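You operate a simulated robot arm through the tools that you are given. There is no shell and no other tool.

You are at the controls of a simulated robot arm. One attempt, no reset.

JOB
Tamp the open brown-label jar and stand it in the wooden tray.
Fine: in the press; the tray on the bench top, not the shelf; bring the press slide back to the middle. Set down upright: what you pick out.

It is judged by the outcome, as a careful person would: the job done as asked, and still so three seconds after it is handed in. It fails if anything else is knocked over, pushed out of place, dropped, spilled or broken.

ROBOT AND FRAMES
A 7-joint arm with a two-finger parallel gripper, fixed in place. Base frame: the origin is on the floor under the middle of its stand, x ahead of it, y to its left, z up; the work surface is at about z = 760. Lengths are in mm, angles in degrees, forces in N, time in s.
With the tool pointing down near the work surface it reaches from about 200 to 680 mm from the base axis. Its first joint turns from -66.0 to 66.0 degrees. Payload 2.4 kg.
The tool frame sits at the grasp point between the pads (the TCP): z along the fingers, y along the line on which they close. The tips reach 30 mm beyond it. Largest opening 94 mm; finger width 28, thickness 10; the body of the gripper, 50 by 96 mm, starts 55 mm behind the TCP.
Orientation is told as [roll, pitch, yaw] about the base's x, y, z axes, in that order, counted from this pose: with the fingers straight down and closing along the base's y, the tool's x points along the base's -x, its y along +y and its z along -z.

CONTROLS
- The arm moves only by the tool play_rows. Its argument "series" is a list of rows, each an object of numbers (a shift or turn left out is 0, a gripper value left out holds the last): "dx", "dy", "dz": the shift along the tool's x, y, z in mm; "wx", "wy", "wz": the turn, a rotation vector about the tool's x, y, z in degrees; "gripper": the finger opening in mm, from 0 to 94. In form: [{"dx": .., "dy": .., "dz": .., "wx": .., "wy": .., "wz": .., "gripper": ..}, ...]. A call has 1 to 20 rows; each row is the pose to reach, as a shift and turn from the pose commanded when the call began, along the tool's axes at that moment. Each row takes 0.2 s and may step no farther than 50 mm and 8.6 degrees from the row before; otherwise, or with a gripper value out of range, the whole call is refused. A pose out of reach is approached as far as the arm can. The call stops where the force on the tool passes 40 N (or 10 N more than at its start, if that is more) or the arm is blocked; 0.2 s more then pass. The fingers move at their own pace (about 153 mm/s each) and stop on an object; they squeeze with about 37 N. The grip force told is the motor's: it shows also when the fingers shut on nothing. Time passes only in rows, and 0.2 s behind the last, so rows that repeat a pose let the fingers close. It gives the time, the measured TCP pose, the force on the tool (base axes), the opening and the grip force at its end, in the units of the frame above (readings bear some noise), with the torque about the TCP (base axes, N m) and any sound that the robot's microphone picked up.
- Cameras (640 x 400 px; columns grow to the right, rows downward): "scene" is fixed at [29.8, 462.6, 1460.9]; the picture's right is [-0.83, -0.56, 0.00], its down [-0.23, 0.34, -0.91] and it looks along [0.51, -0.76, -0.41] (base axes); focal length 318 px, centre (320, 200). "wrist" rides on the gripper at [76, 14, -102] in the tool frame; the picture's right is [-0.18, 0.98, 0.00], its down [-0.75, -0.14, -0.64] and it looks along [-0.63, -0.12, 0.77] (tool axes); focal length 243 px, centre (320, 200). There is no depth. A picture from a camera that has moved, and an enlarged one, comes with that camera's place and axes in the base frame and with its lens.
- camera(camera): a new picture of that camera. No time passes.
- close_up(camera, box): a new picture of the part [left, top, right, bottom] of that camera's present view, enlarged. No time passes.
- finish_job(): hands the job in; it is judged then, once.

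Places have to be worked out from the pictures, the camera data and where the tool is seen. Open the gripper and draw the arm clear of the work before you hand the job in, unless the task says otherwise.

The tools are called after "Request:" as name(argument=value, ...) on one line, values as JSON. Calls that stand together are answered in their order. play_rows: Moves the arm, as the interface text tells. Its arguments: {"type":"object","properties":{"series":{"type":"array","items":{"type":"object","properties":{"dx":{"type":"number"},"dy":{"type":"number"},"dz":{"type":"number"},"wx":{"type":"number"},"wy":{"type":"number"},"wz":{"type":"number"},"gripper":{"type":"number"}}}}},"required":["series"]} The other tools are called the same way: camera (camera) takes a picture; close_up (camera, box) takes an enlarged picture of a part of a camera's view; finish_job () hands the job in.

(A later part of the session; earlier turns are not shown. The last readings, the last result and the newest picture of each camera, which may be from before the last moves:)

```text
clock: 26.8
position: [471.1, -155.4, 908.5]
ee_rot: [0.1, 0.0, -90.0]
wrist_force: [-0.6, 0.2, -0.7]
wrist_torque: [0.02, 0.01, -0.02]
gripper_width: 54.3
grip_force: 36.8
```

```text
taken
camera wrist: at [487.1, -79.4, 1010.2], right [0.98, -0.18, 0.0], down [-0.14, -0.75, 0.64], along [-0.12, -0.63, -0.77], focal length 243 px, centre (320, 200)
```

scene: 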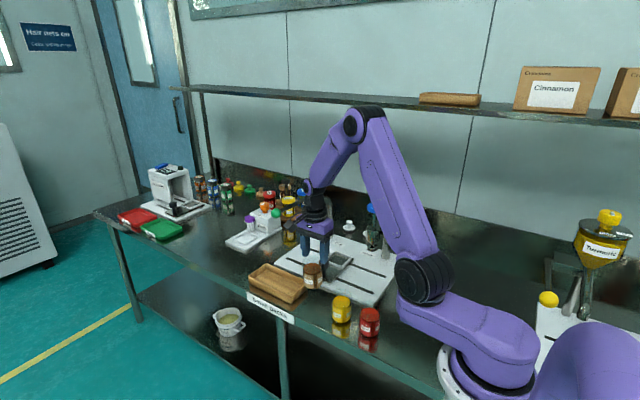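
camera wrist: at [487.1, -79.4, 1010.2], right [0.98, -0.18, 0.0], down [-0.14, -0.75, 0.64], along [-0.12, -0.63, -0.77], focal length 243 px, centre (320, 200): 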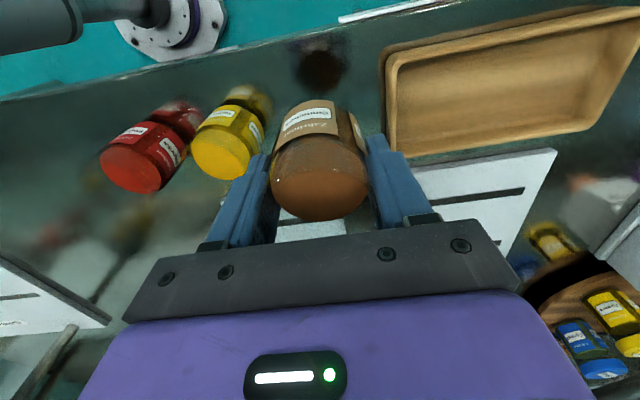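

The jar is held well. I'm carrying it toward the slide frame, stopping short over the front of the slide to locate the frame exactly.

Request:
play_rows(series=[{"dx": -4, "dy": 1, "gripper": 50}, {"dx": -12, "dy": 3, "gripper": 50}, {"dx": -24, "dy": 6, "gripper": 50}, {"dx": -38, "dy": 10, "gripper": 50}, {"dx": -52, "dy": 14, "gripper": 50}, {"dx": -66, "dy": 18, "gripper": 50}, {"dx": -80, "dy": 22, "gripper": 50}, {"dx": -94, "dy": 26, "gripper": 50}, {"dx": -108, "dy": 30, "gripper": 50}, {"dx": -122, "dy": 34, "gripper": 50}, {"dx": -136, "dy": 38, "gripper": 50}, {"dx": -148, "dy": 41, "gripper": 50}, {"dx": -157, "dy": 44, "gripper": 50}, {"dx": -160, "dy": 45, "gripper": 50}, {"dx": -160, "dy": 45, "gripper": 50}])

Request:
camera(camera="wrist")

Request:
camera(camera="scene")

Request:
close_up(camera="scene", box=[285, 190, 405, 300])

```text
clock: 30.0
position: [515.4, -315.6, 908.5]
ee_rot: [0.0, 0.0, -90.0]
wrist_force: [-0.5, 0.0, 0.7]
wrist_torque: [-0.02, -0.02, 0.01]
gripper_width: 54.8
grip_force: 37.6
```

```text
taken
camera wrist: at [531.9, -239.7, 1009.6], right [0.98, -0.18, 0.0], down [-0.14, -0.75, 0.64], along [-0.12, -0.63, -0.77], focal length 243 px, centre (320, 200)
```

wrist: 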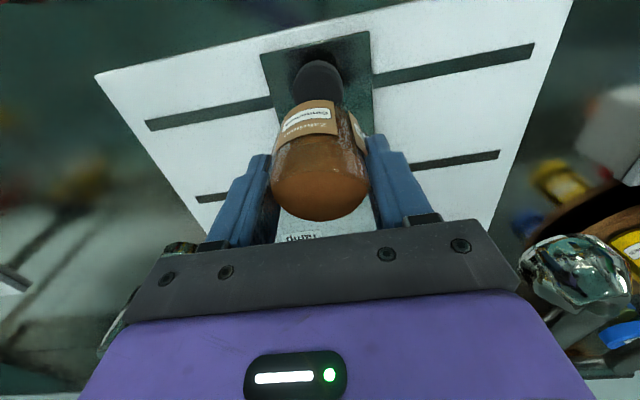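

```text
taken
```

scene: 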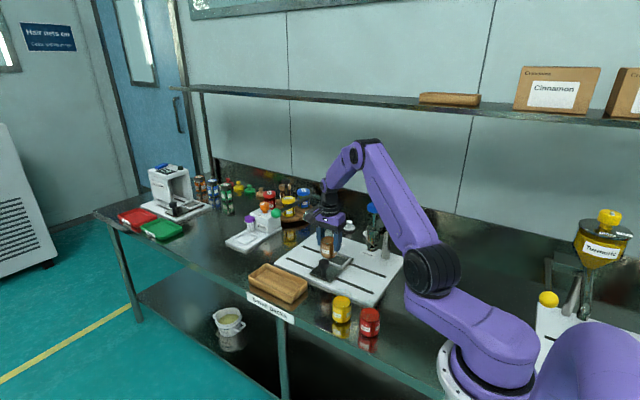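

```text
3.64 times, centred on (345, 245) of scene
camera zoom: at [29.8, 462.6, 1460.9], right [-0.83, -0.56, 0.0], down [-0.23, 0.34, -0.91], along [0.51, -0.76, -0.41], focal length 1156 px, centre (229, 36)
```

zoom: 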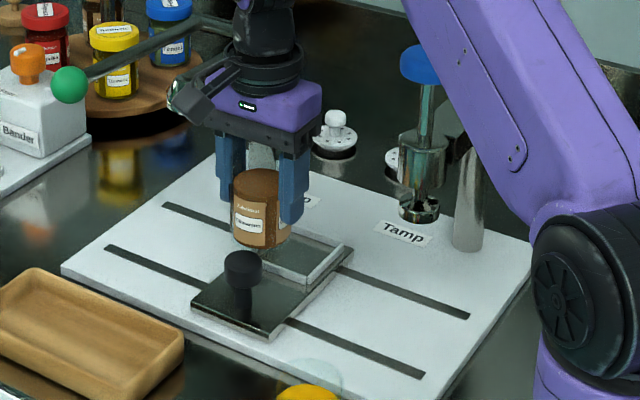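

The jar is over the front of the slide, and the slide's centre line reads x≈522. I'm zooming in to fix the frame's centre.

Request:
close_up(camera="wrist", box=[230, 20, 410, 250])

Request:
close_up(camera="scene", box=[325, 225, 390, 285])

```text
1.74 times, centred on (320, 135) of wrist
camera zoom: at [531.9, -239.7, 1009.6], right [0.98, -0.18, 0.0], down [-0.14, -0.75, 0.64], along [-0.12, -0.63, -0.77], focal length 422 px, centre (320, 313)
```

zoom: 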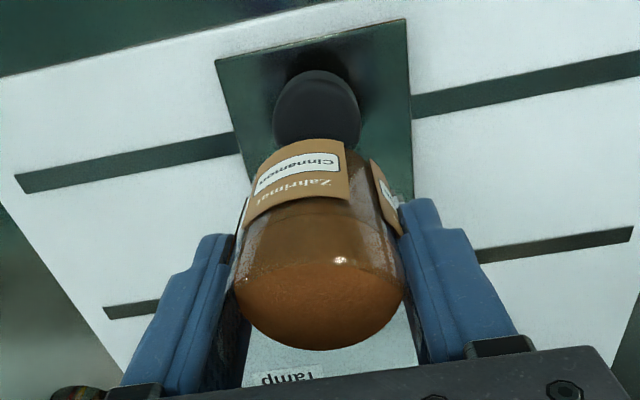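

```text
6.67 times, centred on (358, 255) of scene
camera zoom: at [29.8, 462.6, 1460.9], right [-0.83, -0.56, 0.0], down [-0.23, 0.34, -0.91], along [0.51, -0.76, -0.41], focal length 2119 px, centre (70, -167)
```

zoom: 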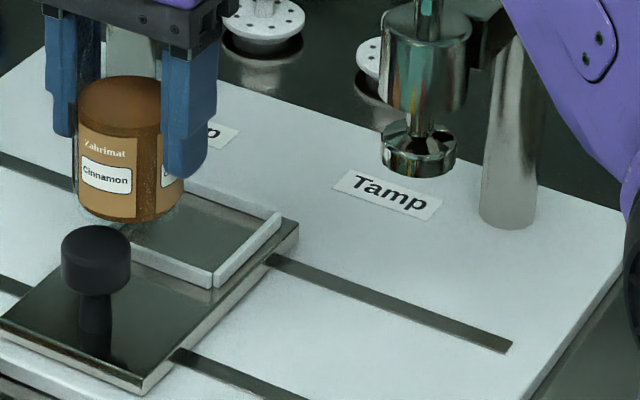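

The frame spans about x 483–558 and y -344 to -418, so its centre is near (521, -381). I'm moving above it, then lowering to just over the frame's walls for a fine check.

Request:
play_rows(series=[{"dx": -4, "dy": 0, "gripper": 50}, {"dx": -12, "dy": 1, "gripper": 50}, {"dx": -24, "dy": 2, "gripper": 50}, {"dx": -38, "dy": 3, "gripper": 50}, {"dx": -50, "dy": 4, "gripper": 50}, {"dx": -59, "dy": 5, "gripper": 50}, {"dx": -64.5, "dy": 5, "gripper": 50}, {"dx": -64.5, "dy": 5, "dz": 4, "gripper": 50}, {"dx": -64.5, "dy": 5, "dz": 11, "gripper": 50}, {"dx": -64.5, "dy": 5, "dz": 19, "gripper": 50}, {"dx": -64.5, "dy": 5, "dz": 27, "gripper": 50}, {"dx": -64.5, "dy": 5, "dz": 34, "gripper": 50}, {"dx": -64.5, "dy": 5, "dz": 38, "gripper": 50}, {"dx": -64.5, "dy": 5, "dz": 38, "gripper": 50}])

Request:
close_up(camera="wrist", box=[200, 20, 440, 250])

Request:
close_up(camera="scene", box=[310, 215, 390, 285])

```text
clock: 33.0
position: [521.2, -380.3, 869.5]
ee_rot: [0.0, 0.0, -90.0]
wrist_force: [-0.6, 0.0, -1.1]
wrist_torque: [-0.01, -0.02, -0.03]
gripper_width: 54.5
grip_force: 36.8
```

```text
1.74 times, centred on (320, 135) of wrist
camera zoom: at [536.3, -304.0, 971.6], right [0.98, -0.18, 0.0], down [-0.14, -0.75, 0.64], along [-0.12, -0.63, -0.77], focal length 422 px, centre (320, 313)
```

zoom: 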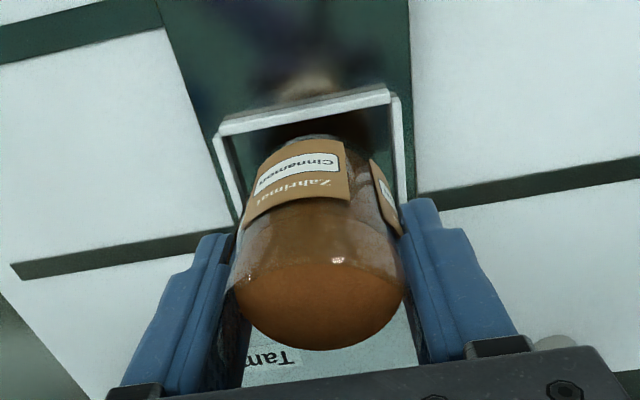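

```text
5.71 times, centred on (350, 250) of scene
camera zoom: at [29.8, 462.6, 1460.9], right [-0.83, -0.56, 0.0], down [-0.23, 0.34, -0.91], along [0.51, -0.76, -0.41], focal length 1816 px, centre (149, -86)
```

zoom: 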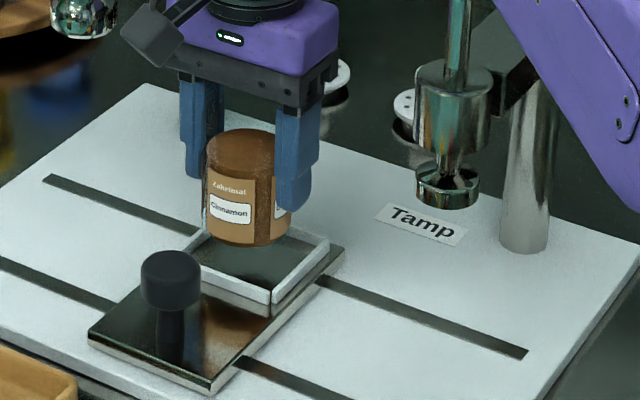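

The front corner of the frame triangulates to about (482.6, -349.7, 788), which puts the frame centre near (521.5, -386), a few mm further back. I'm shifting 4 mm that way and lowering to just above the frame top to compare directly.

Request:
play_rows(series=[{"dx": -2, "gripper": 50}, {"dx": -4, "gripper": 50}, {"dx": -4, "dz": 3, "gripper": 50}, {"dx": -4, "dz": 7, "gripper": 50}, {"dx": -4, "dz": 11, "gripper": 50}, {"dx": -4, "dz": 14, "gripper": 50}, {"dx": -4, "dz": 14, "gripper": 50}])

Request:
close_up(camera="wrist", box=[240, 50, 400, 170])

Request:
close_up(camera="scene", box=[330, 225, 380, 275])

```text
clock: 34.6
position: [522.0, -382.5, 855.9]
ee_rot: [0.0, 0.1, -90.0]
wrist_force: [0.5, -0.3, -0.9]
wrist_torque: [0.01, -0.01, 0.02]
gripper_width: 54.7
grip_force: 36.6
```

```text
3.33 times, centred on (320, 110) of wrist
camera zoom: at [536.8, -307.7, 958.1], right [0.98, -0.18, 0.0], down [-0.14, -0.75, 0.64], along [-0.12, -0.63, -0.77], focal length 809 px, centre (320, 500)
```

zoom: 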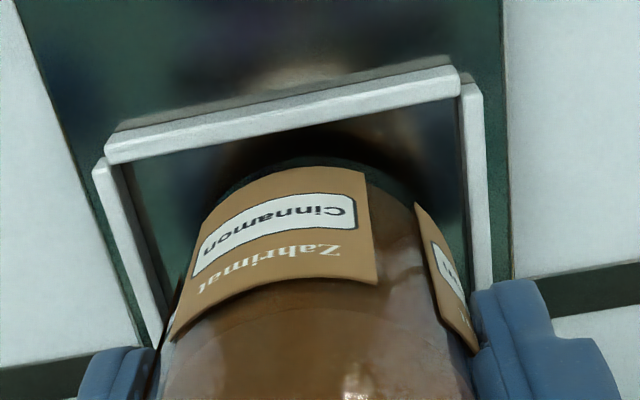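

```text
8.00 times, centred on (355, 250) of scene
camera zoom: at [29.8, 462.6, 1460.9], right [-0.83, -0.56, 0.0], down [-0.23, 0.34, -0.91], along [0.51, -0.76, -0.41], focal length 2543 px, centre (40, -200)
```

zoom: 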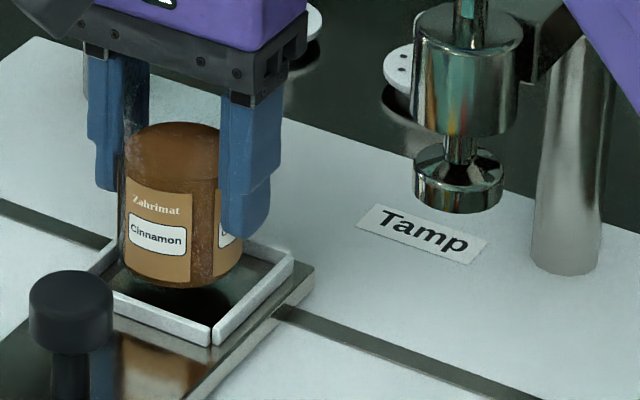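

In x the jar is centred to about 1 mm, and in y it needs about 2.5 mm more. I'm correcting that and lowering into the frame, slowly near contact.

Request:
play_rows(series=[{"dx": -2.5, "gripper": 50}, {"dx": -2.5, "dz": 2, "gripper": 50}, {"dx": -2.5, "dz": 4, "gripper": 50}, {"dx": -2.5, "dz": 6, "gripper": 50}, {"dx": -2.5, "dz": 8, "gripper": 50}, {"dx": -2.5, "dz": 10, "gripper": 50}, {"dx": -2.5, "dz": 12, "gripper": 50}, {"dx": -2.5, "dz": 12, "gripper": 50}])

Request:
close_up(camera="wrist", box=[240, 50, 400, 170])

Request:
close_up(camera="scene", box=[330, 225, 380, 275])

```text
clock: 36.4
position: [522.8, -386.3, 844.6]
ee_rot: [0.1, -0.1, -90.1]
wrist_force: [-1.4, 4.0, 18.3]
wrist_torque: [0.32, 0.21, -0.03]
gripper_width: 54.8
grip_force: 36.9
```

```text
3.33 times, centred on (320, 110) of wrist
camera zoom: at [537.5, -310.4, 947.7], right [0.98, -0.18, 0.0], down [-0.14, -0.75, 0.64], along [-0.12, -0.63, -0.77], focal length 809 px, centre (320, 500)
```

zoom: 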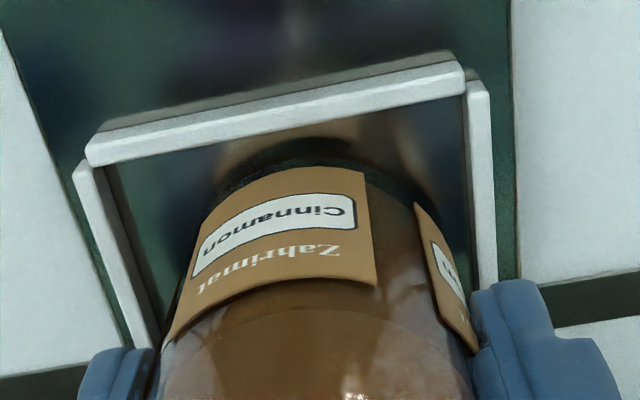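

```text
8.00 times, centred on (355, 250) of scene
camera zoom: at [29.5, 462.9, 1460.8], right [-0.83, -0.56, 0.0], down [-0.23, 0.34, -0.91], along [0.51, -0.76, -0.41], focal length 2543 px, centre (40, -200)
```

zoom: 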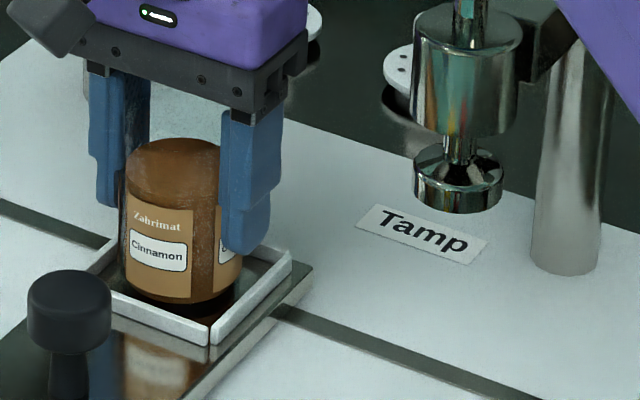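

Contact is 18 N with the base at about z 785, and the pictures show the jar inside the frame walls. I'm easing the load, opening, then rising clear.

Request:
play_rows(series=[{"dz": -0.8, "gripper": 50}, {"dz": -0.8, "gripper": 50}, {"dz": -0.8, "gripper": 58}, {"dz": -0.8, "gripper": 66}, {"dz": -0.8, "gripper": 80}, {"dz": -0.8, "gripper": 80}])

Request:
close_up(camera="scene", box=[330, 225, 380, 275])

Request:
close_up(camera="wrist", box=[220, 50, 420, 230])

```text
clock: 37.8
position: [521.6, -385.5, 844.2]
ee_rot: [0.0, 0.0, -90.0]
wrist_force: [-0.1, 0.1, -0.5]
wrist_torque: [-0.03, -0.03, 0.0]
gripper_width: 79.9
grip_force: 0.0
```

```text
8.00 times, centred on (355, 250) of scene
camera zoom: at [29.8, 462.6, 1460.9], right [-0.83, -0.56, 0.0], down [-0.23, 0.34, -0.91], along [0.51, -0.76, -0.41], focal length 2543 px, centre (40, -200)
```

zoom: 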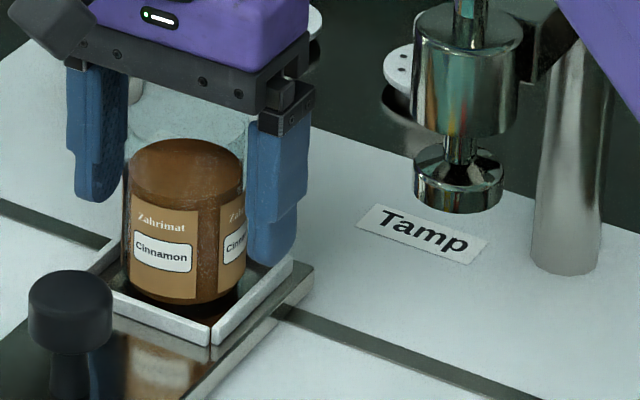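

```text
2.22 times, centred on (320, 140) of wrist
camera zoom: at [537.0, -310.4, 946.9], right [0.98, -0.18, 0.0], down [-0.14, -0.75, 0.64], along [-0.12, -0.63, -0.77], focal length 539 px, centre (320, 333)
```

zoom: 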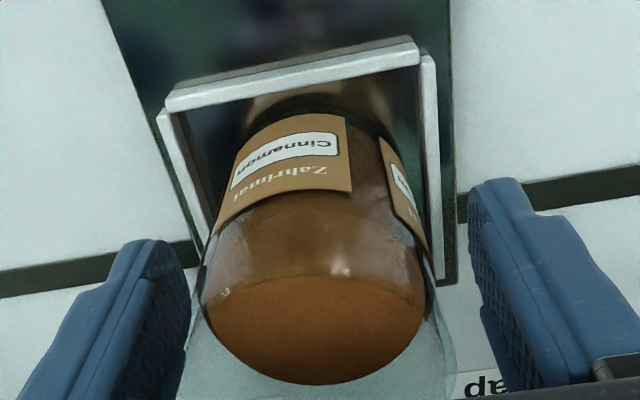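

The jar stands upright and centred in the frame. I'm rising clear of its rim, then moving out over the slide's black knob.

Request:
play_rows(series=[{"dz": -15}, {"dz": -35}, {"dz": -60}, {"dz": -85}, {"dz": -100}, {"dz": -100, "dx": 25}, {"dz": -100, "dx": 55}, {"dz": -100, "dx": 80}, {"dz": -100, "dx": 96}, {"dz": -100, "dx": 96}])

Request:
camera(camera="wrist")

Request:
close_up(camera="scene", box=[310, 190, 410, 290])

```text
clock: 40.0
position: [522.1, -289.8, 944.1]
ee_rot: [-0.1, 0.0, -90.0]
wrist_force: [0.2, 0.1, -0.2]
wrist_torque: [0.02, -0.01, -0.01]
gripper_width: 80.2
grip_force: 0.2
```

```text
taken
camera wrist: at [536.2, -214.6, 1046.8], right [0.98, -0.18, 0.0], down [-0.14, -0.75, 0.64], along [-0.12, -0.63, -0.77], focal length 243 px, centre (320, 200)
```

wrist: 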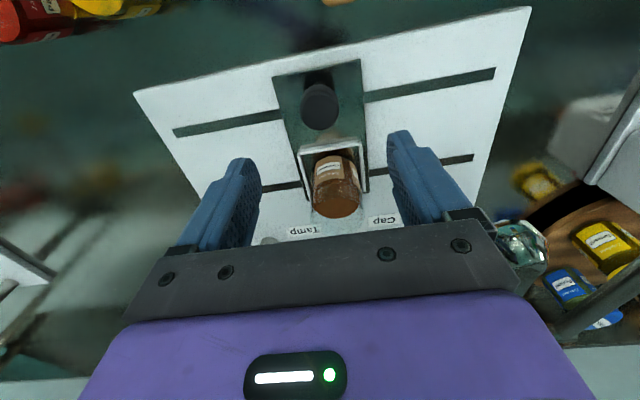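

```text
4.00 times, centred on (360, 240) of scene
camera zoom: at [29.8, 462.6, 1460.9], right [-0.83, -0.56, 0.0], down [-0.23, 0.34, -0.91], along [0.51, -0.76, -0.41], focal length 1271 px, centre (160, 40)
```

zoom: 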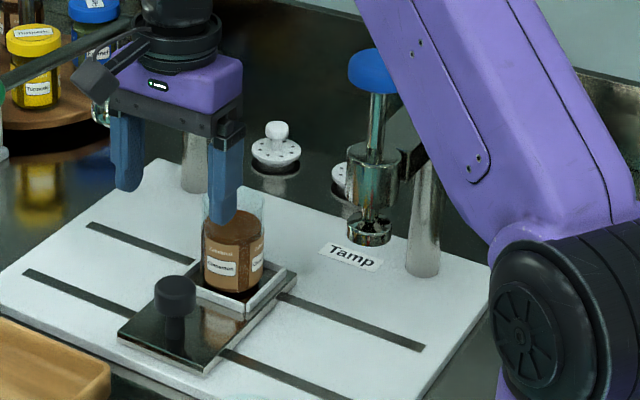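

Now there is a clear view of the slide and jar. I'm zooming in on the knob to centre the grip.

Request:
close_up(camera="wrist", box=[240, 50, 400, 230])

```text
2.22 times, centred on (320, 140) of wrist
camera zoom: at [536.2, -214.6, 1046.8], right [0.98, -0.18, 0.0], down [-0.14, -0.75, 0.64], along [-0.12, -0.63, -0.77], focal length 539 px, centre (320, 333)
```

zoom: 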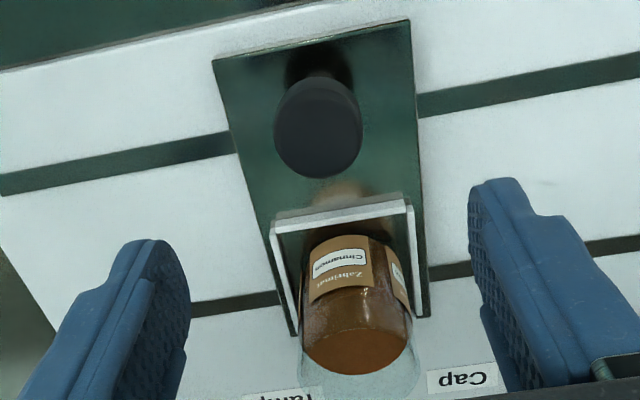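

The knob's centre is at about (520.3, -291.4), top near z 832 and diameter about 36 mm. I'm descending around it, then closing.

Request:
play_rows(series=[{"dx": -1.6, "dy": -1.6, "dz": 25}, {"dx": -1.6, "dy": -1.6, "dz": 55}, {"dx": -1.6, "dy": -1.6, "dz": 85}, {"dx": -1.6, "dy": -1.6, "dz": 105}, {"dx": -1.6, "dy": -1.6, "dz": 115}, {"dx": -1.6, "dy": -1.6, "dz": 119}, {"dx": -1.6, "dy": -1.6, "dz": 119}])

Request:
camera(camera="wrist")

Request:
close_up(camera="scene", box=[310, 190, 410, 290])

```text
clock: 41.6
position: [518.8, -292.4, 824.0]
ee_rot: [0.1, 0.0, -90.1]
wrist_force: [0.5, -0.3, 0.0]
wrist_torque: [0.02, 0.01, 0.05]
gripper_width: 79.9
grip_force: 0.1
```

```text
taken
camera wrist: at [534.5, -216.4, 926.9], right [0.98, -0.18, 0.0], down [-0.14, -0.75, 0.64], along [-0.12, -0.63, -0.77], focal length 243 px, centre (320, 200)
```

wrist: 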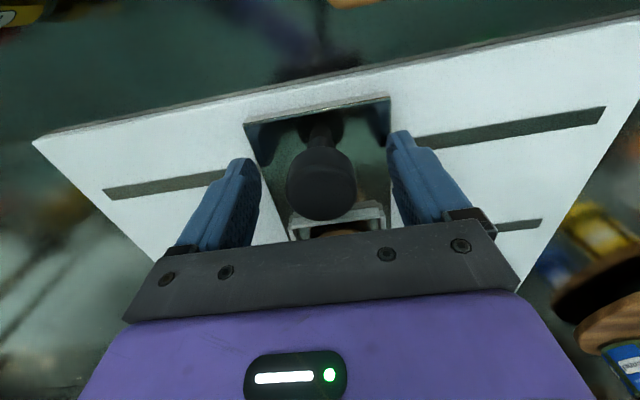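

```text
4.00 times, centred on (360, 240) of scene
camera zoom: at [29.8, 462.6, 1460.9], right [-0.83, -0.56, 0.0], down [-0.23, 0.34, -0.91], along [0.51, -0.76, -0.41], focal length 1271 px, centre (160, 40)
```

zoom: 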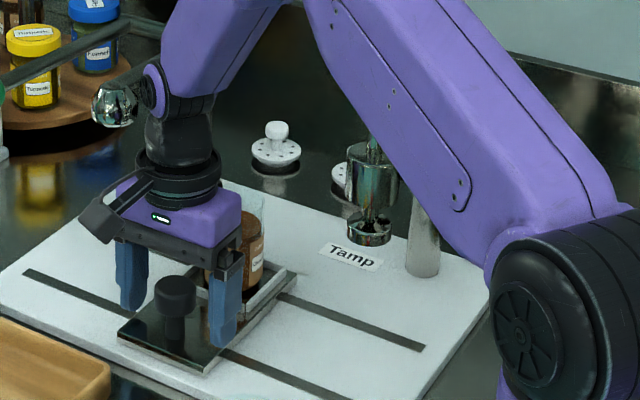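

The fingers straddle the knob. To keep the wrist well clear of the tamp's blue knob later, I tilt the tool 8° so the wrist leans toward +y, then close on the slide knob.

Request:
play_rows(series=[{"wy": -4}, {"wy": -8}, {"wy": -8}, {"wy": -8, "gripper": 50}, {"wy": -8, "gripper": 30}, {"wy": -8, "gripper": 30}, {"wy": -8, "gripper": 30}])

Request:
camera(camera="wrist")

Request:
close_up(camera="scene", box=[310, 190, 410, 290])

```text
clock: 43.2
position: [519.9, -291.8, 823.9]
ee_rot: [0.0, -8.1, -90.0]
wrist_force: [0.7, 1.4, -2.7]
wrist_torque: [-0.97, -0.06, -0.01]
gripper_width: 35.5
grip_force: 44.4
```

```text
taken
camera wrist: at [535.1, -202.3, 915.5], right [0.98, -0.18, 0.03], down [-0.14, -0.66, 0.74], along [-0.12, -0.73, -0.67], focal length 243 px, centre (320, 200)
```

wrist: 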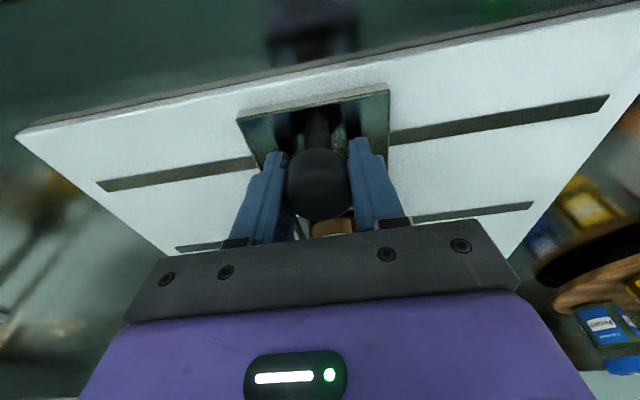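

```text
4.00 times, centred on (360, 240) of scene
camera zoom: at [29.9, 462.6, 1460.9], right [-0.83, -0.56, 0.0], down [-0.23, 0.34, -0.91], along [0.51, -0.76, -0.41], focal length 1271 px, centre (160, 40)
```

zoom: 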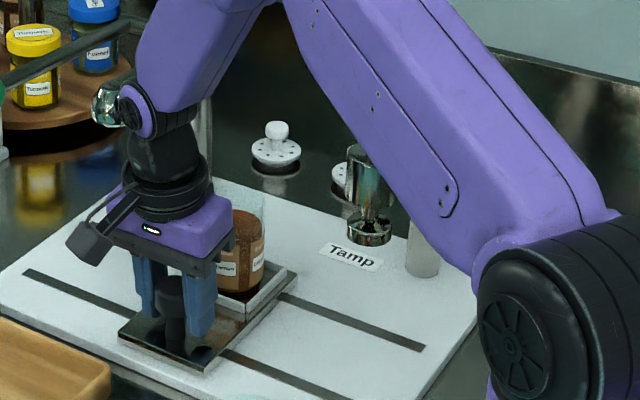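

The knob is gripped at 35.5 mm. I'm starting to move the slide slowly toward Tamp (-x), first a short stretch to feel the force.

Request:
play_rows(series=[{"dy": -1.5}, {"dy": -4}, {"dy": -7}, {"dy": -10.5}, {"dy": -14}, {"dy": -17.5}, {"dy": -20}, {"dy": -20}])

Request:
close_up(camera="scene", box=[310, 190, 410, 290])

```text
clock: 45.0
position: [498.7, -291.0, 824.5]
ee_rot: [0.0, -7.9, -90.1]
wrist_force: [-1.0, -1.5, -9.4]
wrist_torque: [0.98, 0.38, 0.06]
gripper_width: 35.7
grip_force: 44.6
```

```text
4.00 times, centred on (360, 240) of scene
camera zoom: at [30.0, 462.5, 1461.0], right [-0.83, -0.56, 0.0], down [-0.23, 0.34, -0.91], along [0.51, -0.76, -0.41], focal length 1271 px, centre (160, 40)
```

zoom: 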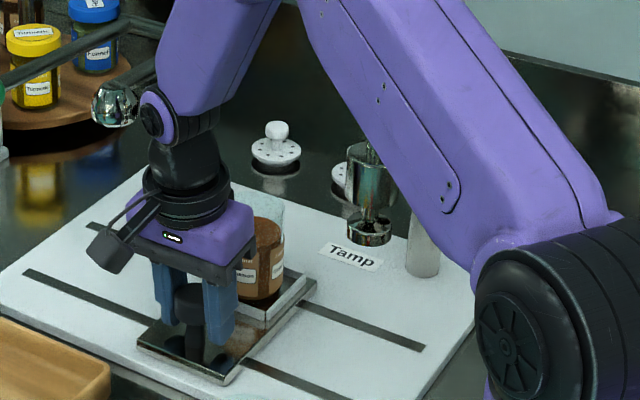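

The slide follows freely. I'm continuing toward the tamp station.

Request:
play_rows(series=[{"dy": -1.5}, {"dy": -4.5}, {"dy": -9}, {"dy": -14}, {"dy": -19}, {"dy": -24}, {"dy": -29}, {"dy": -34}, {"dy": -39}, {"dy": -44}, {"dy": -49}, {"dy": -54}, {"dy": -59}, {"dy": -64}, {"dy": -69}, {"dy": -74}, {"dy": -78}, {"dy": -80}, {"dy": -80}])

Request:
close_up(camera="scene", box=[310, 180, 420, 290])

Request:
camera(camera="wrist")

```text
clock: 49.0
position: [419.6, -292.0, 825.5]
ee_rot: [-0.1, -7.8, -90.0]
wrist_force: [0.8, -3.0, -27.5]
wrist_torque: [-0.34, -0.03, 0.13]
gripper_width: 35.8
grip_force: 45.9
```

```text
3.64 times, centred on (365, 235) of scene
camera zoom: at [30.2, 462.3, 1461.0], right [-0.83, -0.56, 0.0], down [-0.23, 0.34, -0.91], along [0.51, -0.76, -0.41], focal length 1156 px, centre (156, 73)
```

zoom: 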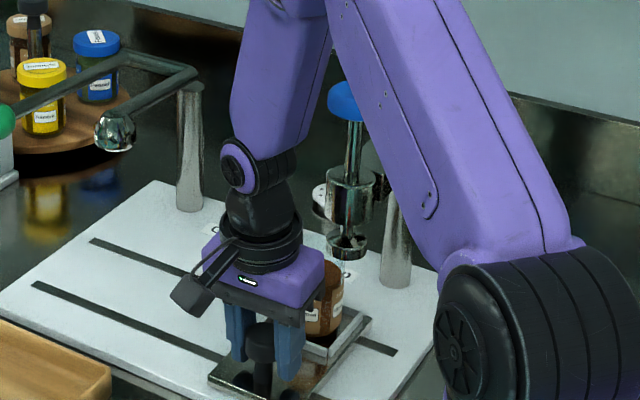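

```text
taken
camera wrist: at [435.2, -202.4, 916.1], right [0.98, -0.18, 0.02], down [-0.14, -0.66, 0.74], along [-0.12, -0.73, -0.67], focal length 243 px, centre (320, 200)
```

wrist: 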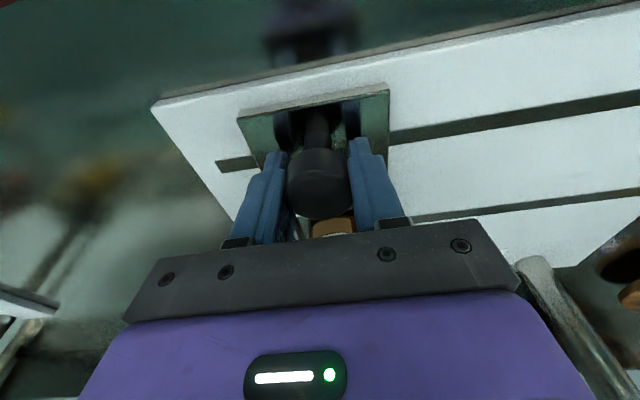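

The slide is at x≈420. A vertical pull of about 27 N has built up, so I'm relieving it by lowering 1.5 mm before going on.

Request:
play_rows(series=[{"dz": 0.7}, {"dz": 1.5}, {"dz": 1.5}])

```text
clock: 49.8
position: [420.4, -291.4, 824.6]
ee_rot: [0.1, -8.1, -90.1]
wrist_force: [-0.3, 5.6, 4.4]
wrist_torque: [0.95, 0.48, -0.14]
gripper_width: 35.6
grip_force: 45.2
```

The load is gone. I'm moving on toward the tamp axis near x≈388, slowly.

Request:
play_rows(series=[{"dy": -1.5}, {"dy": -4.5}, {"dy": -8}, {"dy": -12}, {"dy": -16}, {"dy": -20}, {"dy": -24}, {"dy": -26}, {"dy": -26}])

Request:
close_up(camera="scene", box=[340, 190, 420, 280])

Request:
camera(camera="wrist")

```text
clock: 51.8
position: [391.7, -291.5, 825.2]
ee_rot: [0.1, -8.1, -90.1]
wrist_force: [-2.0, 12.9, 38.1]
wrist_torque: [0.07, -0.02, -0.1]
gripper_width: 35.6
grip_force: 44.5
```

```text
4.44 times, centred on (380, 235) of scene
camera zoom: at [29.3, 463.3, 1460.7], right [-0.83, -0.56, 0.0], down [-0.23, 0.34, -0.91], along [0.51, -0.76, -0.41], focal length 1413 px, centre (53, 44)
```

zoom: 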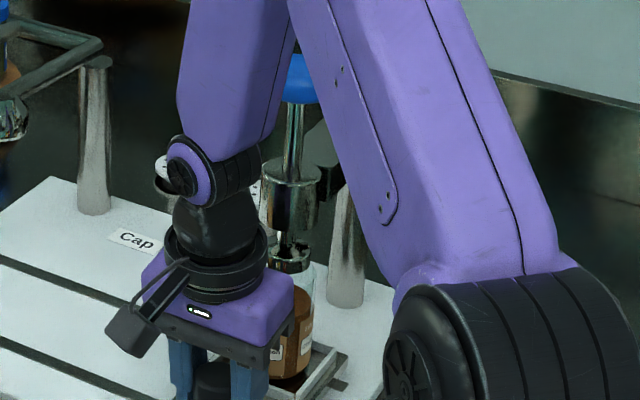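

```text
taken
camera wrist: at [408.5, -202.4, 915.5], right [0.98, -0.18, 0.03], down [-0.14, -0.66, 0.74], along [-0.12, -0.73, -0.67], focal length 243 px, centre (320, 200)
```

wrist: 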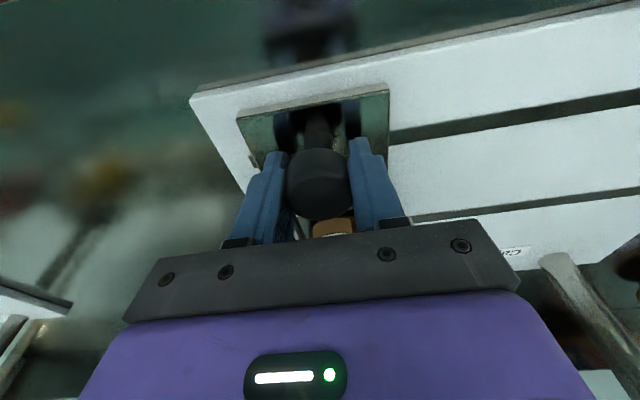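

Now there's a 38 N downward load, so I'm raising 1.5 mm to relieve it and then checking how the jar lines up under the tamper foot.

Request:
play_rows(series=[{"dz": -0.8}, {"dz": -1.5}, {"dz": -1.5}])

Request:
close_up(camera="scene", box=[365, 210, 415, 280])

```text
clock: 52.6
position: [392.0, -291.5, 824.2]
ee_rot: [0.0, -7.8, -90.0]
wrist_force: [-1.5, -2.7, -11.0]
wrist_torque: [-1.03, -0.31, 0.21]
gripper_width: 35.6
grip_force: 45.6
```

```text
5.71 times, centred on (390, 245) of scene
camera zoom: at [29.9, 462.5, 1461.0], right [-0.83, -0.56, 0.0], down [-0.23, 0.34, -0.91], along [0.51, -0.76, -0.41], focal length 1816 px, centre (-80, -57)
```

zoom: 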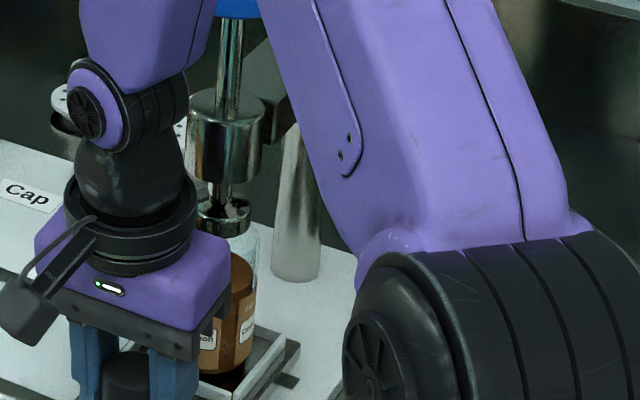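

The jar's axis still looks about 5–6 mm short of the foot's axis. I'm continuing in 1 mm steps, watching for an end stop.

Request:
play_rows(series=[{"dy": -1}, {"dy": -2}, {"dy": -3}, {"dy": -4}, {"dy": -4}])

Request:
close_up(camera="scene", box=[365, 210, 415, 280])

```text
clock: 53.8
position: [390.6, -291.5, 824.1]
ee_rot: [-0.1, -8.0, -90.0]
wrist_force: [3.9, -5.3, -36.5]
wrist_torque: [-0.07, 0.01, -0.07]
gripper_width: 35.6
grip_force: 45.3
```

```text
5.71 times, centred on (390, 245) of scene
camera zoom: at [30.4, 462.1, 1461.1], right [-0.83, -0.56, 0.0], down [-0.23, 0.34, -0.91], along [0.51, -0.76, -0.41], focal length 1816 px, centre (-80, -57)
```

zoom: 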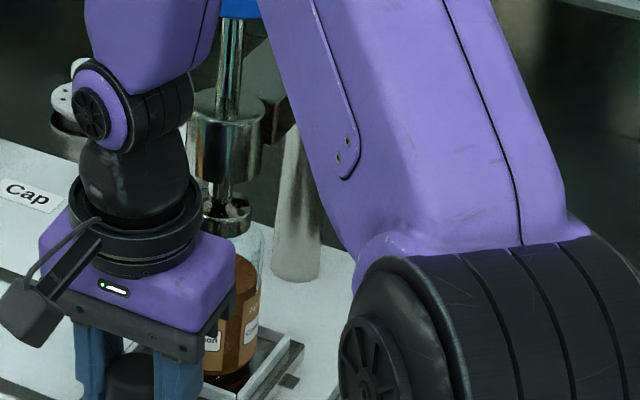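

The vertical load comes from rigidly clamping the knob. I'm loosening the fingers to a 41 mm fork around the 35.6 mm knob so they can push without vertical coupling.

Request:
play_rows(series=[{"gripper": 41}, {"gripper": 41}, {"gripper": 41}])

Request:
close_up(camera="scene", box=[365, 210, 415, 280])

Request:
camera(camera="wrist")

```text
clock: 54.6
position: [391.7, -292.2, 825.7]
ee_rot: [0.0, -8.0, -90.0]
wrist_force: [0.1, -0.6, -0.1]
wrist_torque: [0.0, -0.03, 0.0]
gripper_width: 41.1
grip_force: 0.0
```

```text
5.71 times, centred on (390, 245) of scene
camera zoom: at [29.8, 462.6, 1460.9], right [-0.83, -0.56, 0.0], down [-0.23, 0.34, -0.91], along [0.51, -0.76, -0.41], focal length 1816 px, centre (-80, -57)
```

zoom: 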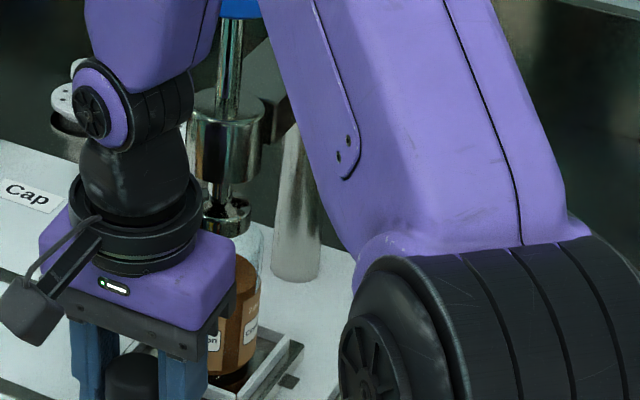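

```text
taken
camera wrist: at [405.2, -202.8, 916.8], right [0.98, -0.18, 0.03], down [-0.14, -0.66, 0.74], along [-0.12, -0.73, -0.67], focal length 243 px, centre (320, 200)
```

wrist: 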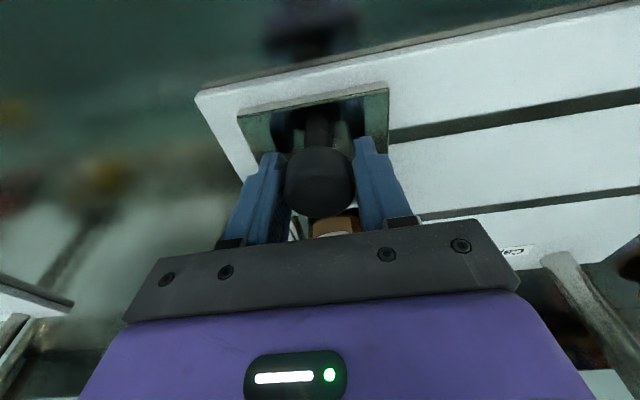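

Forces are zero. I'm pushing on in 1 mm steps with the fork; the slack is about 2.7 mm.

Request:
play_rows(series=[{"dy": -1.5}, {"dy": -3}, {"dy": -4}, {"dy": -5}, {"dy": -6}, {"dy": -6}])

Request:
close_up(camera="scene", box=[365, 210, 415, 280])

Request:
camera(camera="wrist")

```text
clock: 56.0
position: [384.9, -291.5, 826.1]
ee_rot: [0.0, -8.1, -89.9]
wrist_force: [9.0, 2.3, 0.1]
wrist_torque: [-0.13, -0.1, 0.0]
gripper_width: 46.6
grip_force: 4.6
```

```text
5.71 times, centred on (390, 245) of scene
camera zoom: at [30.0, 462.7, 1460.9], right [-0.83, -0.56, 0.0], down [-0.23, 0.34, -0.91], along [0.51, -0.76, -0.41], focal length 1816 px, centre (-80, -57)
```

zoom: 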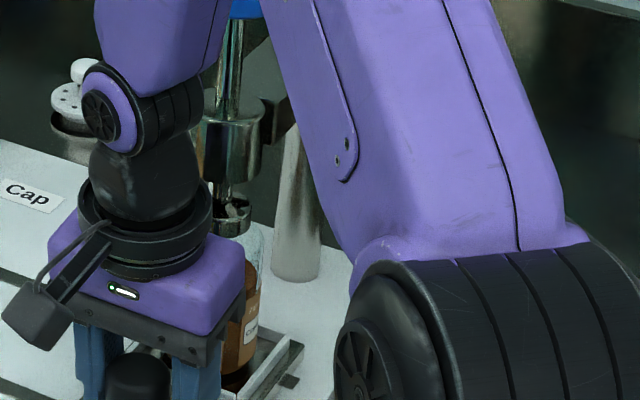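

```text
taken
camera wrist: at [399.7, -202.6, 916.2], right [0.98, -0.18, 0.03], down [-0.14, -0.66, 0.74], along [-0.12, -0.73, -0.67], focal length 243 px, centre (320, 200)
```

wrist: 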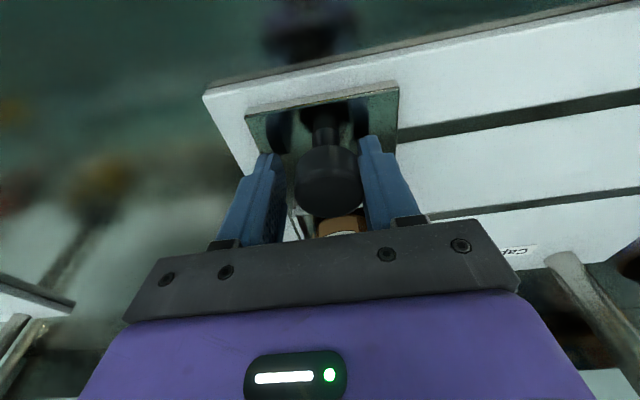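

The slide has reached its end stop: it no longer moves and the finger was pushed open to 46.6 mm, so this is the tamp position. I'm backing off a little, opening, and lifting clear.

Request:
play_rows(series=[{"dy": 3}, {"dy": 5.5, "gripper": 46}, {"dy": 5.5, "gripper": 60}, {"dy": 5.5, "gripper": 70}, {"dy": 5.5, "gripper": 70}])

Request:
play_rows(series=[{"dx": -2.8, "dz": -19.8}, {"dx": -6.3, "dz": -44.6}, {"dx": -10.4, "dz": -74.3}, {"dx": -14.6, "dz": -104}, {"dx": -18.8, "dz": -133.7}, {"dx": -18.8, "dz": -133.7}])

Request:
camera(camera="wrist")

Request:
close_up(camera="scene", box=[310, 180, 420, 290])

```text
clock: 57.2
position: [389.4, -291.0, 826.1]
ee_rot: [0.0, -8.0, -90.0]
wrist_force: [0.2, 0.6, 0.5]
wrist_torque: [-0.01, -0.02, 0.02]
gripper_width: 70.1
grip_force: 0.1
```

```text
clock: 58.6
position: [389.7, -292.0, 960.5]
ee_rot: [0.0, -8.0, -89.9]
wrist_force: [0.3, 0.1, 0.6]
wrist_torque: [0.03, -0.01, 0.0]
gripper_width: 70.1
grip_force: 0.0
```

```text
taken
camera wrist: at [404.9, -202.6, 1052.1], right [0.98, -0.18, 0.03], down [-0.14, -0.66, 0.74], along [-0.12, -0.73, -0.67], focal length 243 px, centre (320, 200)
```

wrist: 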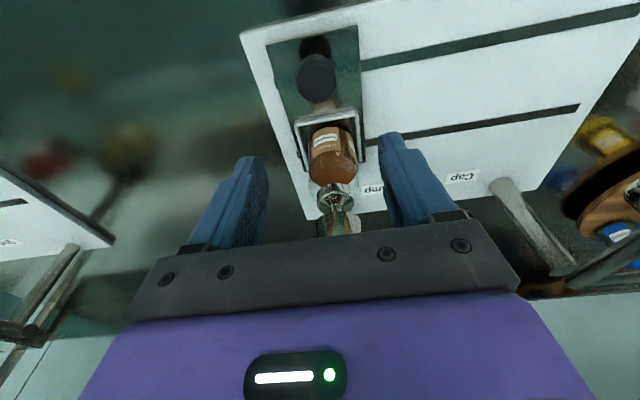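

```text
3.64 times, centred on (365, 235) of scene
camera zoom: at [29.8, 462.6, 1460.9], right [-0.83, -0.56, 0.0], down [-0.23, 0.34, -0.91], along [0.51, -0.76, -0.41], focal length 1156 px, centre (156, 73)
```

zoom: 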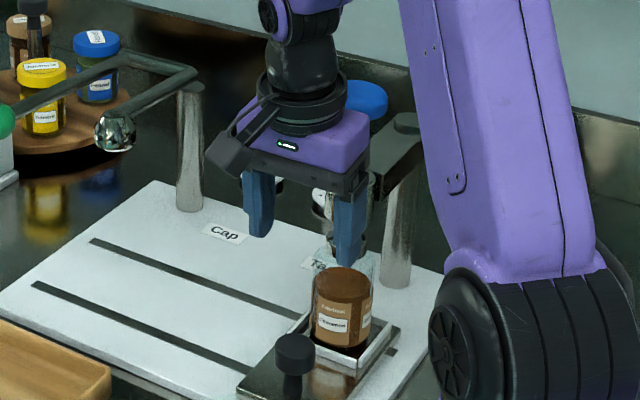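

The slide and jar sit under the tamper. I'm zooming in to check the foot sits inside the jar's mouth.

Request:
close_up(camera="wrist", box=[260, 20, 420, 240])

Request:
close_up(camera="scene", box=[370, 215, 420, 285])

```text
1.82 times, centred on (340, 130) of wrist
camera zoom: at [404.9, -202.6, 1052.1], right [0.98, -0.18, 0.03], down [-0.14, -0.66, 0.74], along [-0.12, -0.73, -0.67], focal length 441 px, centre (284, 327)
```

zoom: 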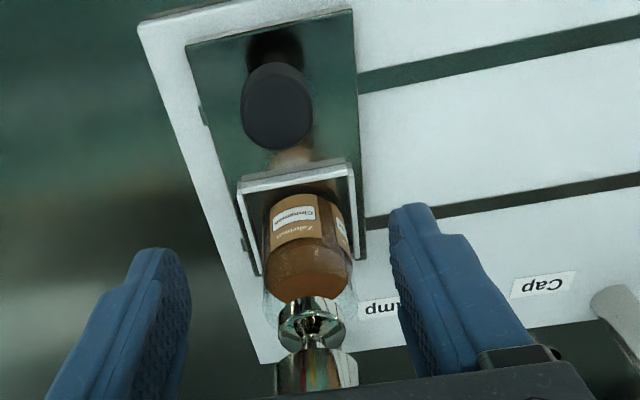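

```text
5.71 times, centred on (395, 250) of scene
camera zoom: at [29.8, 462.6, 1460.9], right [-0.83, -0.56, 0.0], down [-0.23, 0.34, -0.91], along [0.51, -0.76, -0.41], focal length 1816 px, centre (-109, -86)
```

zoom: 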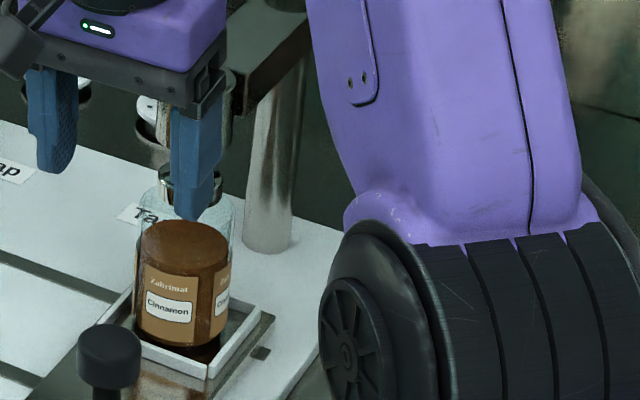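

The foot (about 390.7, -386.4) lines up with the jar (about 391.6, -387). I'm rising well above the blue tamp knob, levelling the tool and closing the fingers for pressing.

Request:
play_rows(series=[{"dx": -5, "dz": -36}, {"dx": -11, "dz": -78}, {"dx": -17, "dz": -120}, {"dx": -22.3, "dz": -158.4}, {"dx": -22.3, "dz": -158.4, "wy": 4, "gripper": 30}, {"dx": -22.3, "dz": -158.4, "wy": 8, "gripper": 0}, {"dx": -22.3, "dz": -158.4, "wy": 8, "gripper": 0}, {"dx": -22.3, "dz": -158.4, "wy": 8, "gripper": 0}])

Request:
camera(camera="wrist")

Request:
close_up(camera="scene", box=[310, 120, 450, 290])

```text
clock: 60.4
position: [389.5, -292.1, 1120.8]
ee_rot: [0.1, 0.0, -90.0]
wrist_force: [0.1, -0.3, 0.4]
wrist_torque: [-0.02, 0.0, -0.01]
gripper_width: 0.0
grip_force: 32.7
```

```text
taken
camera wrist: at [404.7, -216.4, 1222.9], right [0.98, -0.18, 0.0], down [-0.14, -0.75, 0.64], along [-0.12, -0.63, -0.77], focal length 243 px, centre (320, 200)
```

wrist: 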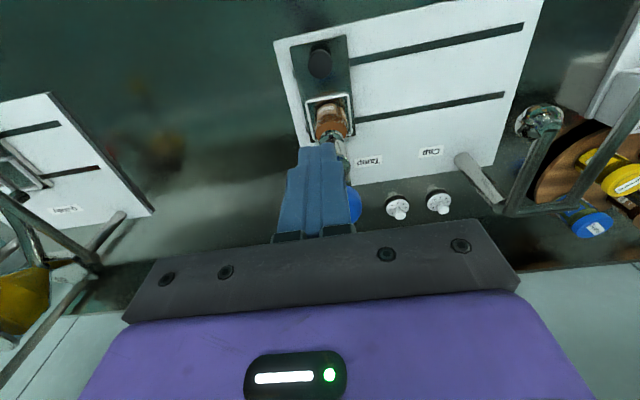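

```text
2.35 times, centred on (380, 205) of scene
camera zoom: at [29.8, 462.6, 1460.9], right [-0.83, -0.56, 0.0], down [-0.23, 0.34, -0.91], along [0.51, -0.76, -0.41], focal length 748 px, centre (179, 188)
```

zoom: 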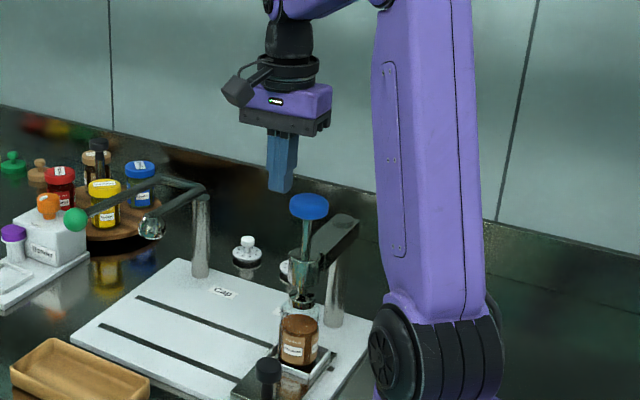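

The blue knob is centred near (390, -386.5) with its top around z 1037. I'm moving over it at a safe height.

Request:
play_rows(series=[{"dx": -20, "gripper": 0}, {"dx": -45, "gripper": 0}, {"dx": -70, "gripper": 0}, {"dx": -88, "gripper": 0}, {"dx": -94.5, "gripper": 0}, {"dx": -94.5, "gripper": 0}])

Request:
camera(camera="wrist")

Request:
close_up(camera="scene", box=[330, 150, 430, 280])

```text
clock: 61.8
position: [388.3, -385.4, 1119.7]
ee_rot: [0.1, 0.0, -90.0]
wrist_force: [-0.6, -0.3, 0.3]
wrist_torque: [0.02, -0.02, 0.03]
gripper_width: 0.1
grip_force: 33.4
```

```text
taken
camera wrist: at [404.7, -310.5, 1222.3], right [0.98, -0.18, 0.0], down [-0.14, -0.75, 0.64], along [-0.12, -0.63, -0.77], focal length 243 px, centre (320, 200)
```

wrist: 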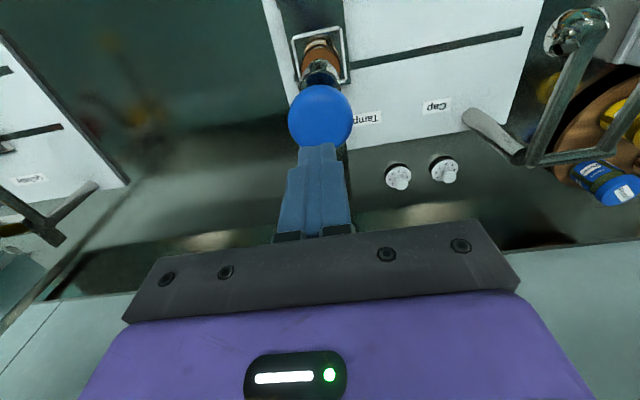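

```text
3.08 times, centred on (380, 215) of scene
camera zoom: at [29.8, 462.6, 1460.9], right [-0.83, -0.56, 0.0], down [-0.23, 0.34, -0.91], along [0.51, -0.76, -0.41], focal length 978 px, centre (135, 154)
```

zoom: 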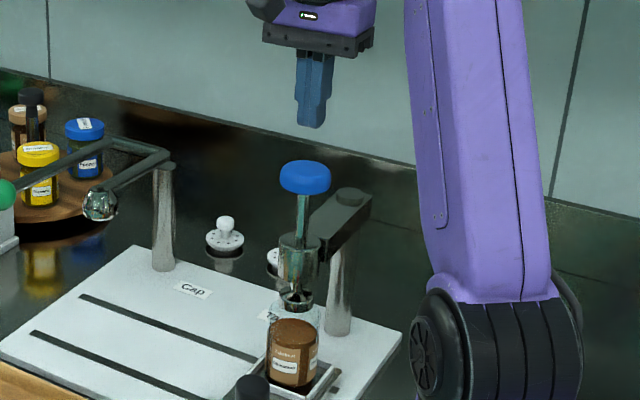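

Tool and knob line up to within about 3 mm. I'm shifting 2 mm and descending until just above the knob, then onto it slowly.

Request:
play_rows(series=[{"dx": 2, "dz": 10, "gripper": 0}, {"dx": 2, "dz": 20, "gripper": 0}, {"dx": 2, "dz": 30, "gripper": 0}, {"dx": 2, "dz": 36, "gripper": 0}, {"dx": 2, "dz": 39, "gripper": 0}, {"dx": 2, "dz": 42, "gripper": 0}, {"dx": 2, "dz": 45, "gripper": 0}, {"dx": 2, "dz": 48, "gripper": 0}, {"dx": 2, "dz": 51, "gripper": 0}, {"dx": 2, "dz": 54, "gripper": 0}, {"dx": 2, "dz": 54, "gripper": 0}])

Request:
close_up(camera="scene", box=[330, 150, 430, 280])

```text
clock: 64.2
position: [389.5, -383.9, 1066.7]
ee_rot: [0.0, 0.0, -90.0]
wrist_force: [0.8, 0.4, 1.8]
wrist_torque: [0.03, -0.03, -0.04]
gripper_width: 0.0
grip_force: 32.9
```

```text
3.08 times, centred on (380, 215) of scene
camera zoom: at [29.8, 462.7, 1460.9], right [-0.83, -0.56, 0.0], down [-0.23, 0.34, -0.91], along [0.51, -0.76, -0.41], focal length 978 px, centre (135, 154)
```

zoom: 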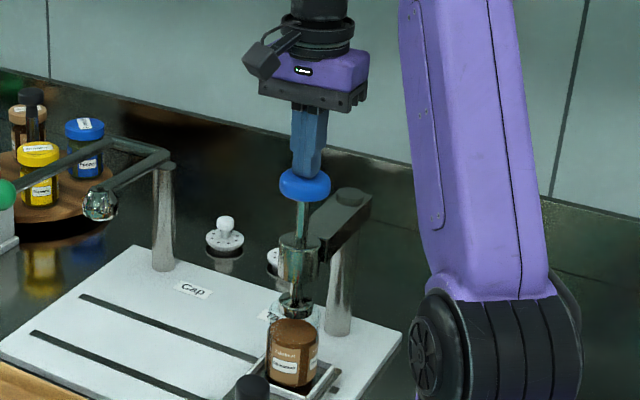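

The fingertips are on the knob and it has started down with about 2 N of resistance. I'm pressing further at a steady pace.

Request:
play_rows(series=[{"dz": 3, "gripper": 0}, {"dz": 6, "gripper": 0}, {"dz": 9, "gripper": 0}, {"dz": 12, "gripper": 0}, {"dz": 15, "gripper": 0}, {"dz": 18, "gripper": 0}, {"dz": 21, "gripper": 0}, {"dz": 24, "gripper": 0}, {"dz": 24, "gripper": 0}])

Request:
close_up(camera="scene", box=[330, 150, 430, 280])

```text
clock: 66.2
position: [389.6, -384.2, 1042.3]
ee_rot: [0.0, 0.0, -90.0]
wrist_force: [-0.1, 0.4, 3.4]
wrist_torque: [0.0, 0.02, 0.03]
gripper_width: 0.0
grip_force: 32.9
```

```text
3.08 times, centred on (380, 215) of scene
camera zoom: at [29.8, 462.7, 1460.9], right [-0.83, -0.56, 0.0], down [-0.23, 0.34, -0.91], along [0.51, -0.76, -0.41], focal length 978 px, centre (135, 154)
```

zoom: 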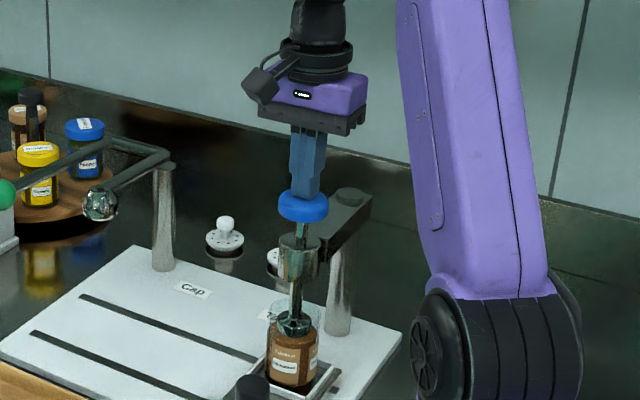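

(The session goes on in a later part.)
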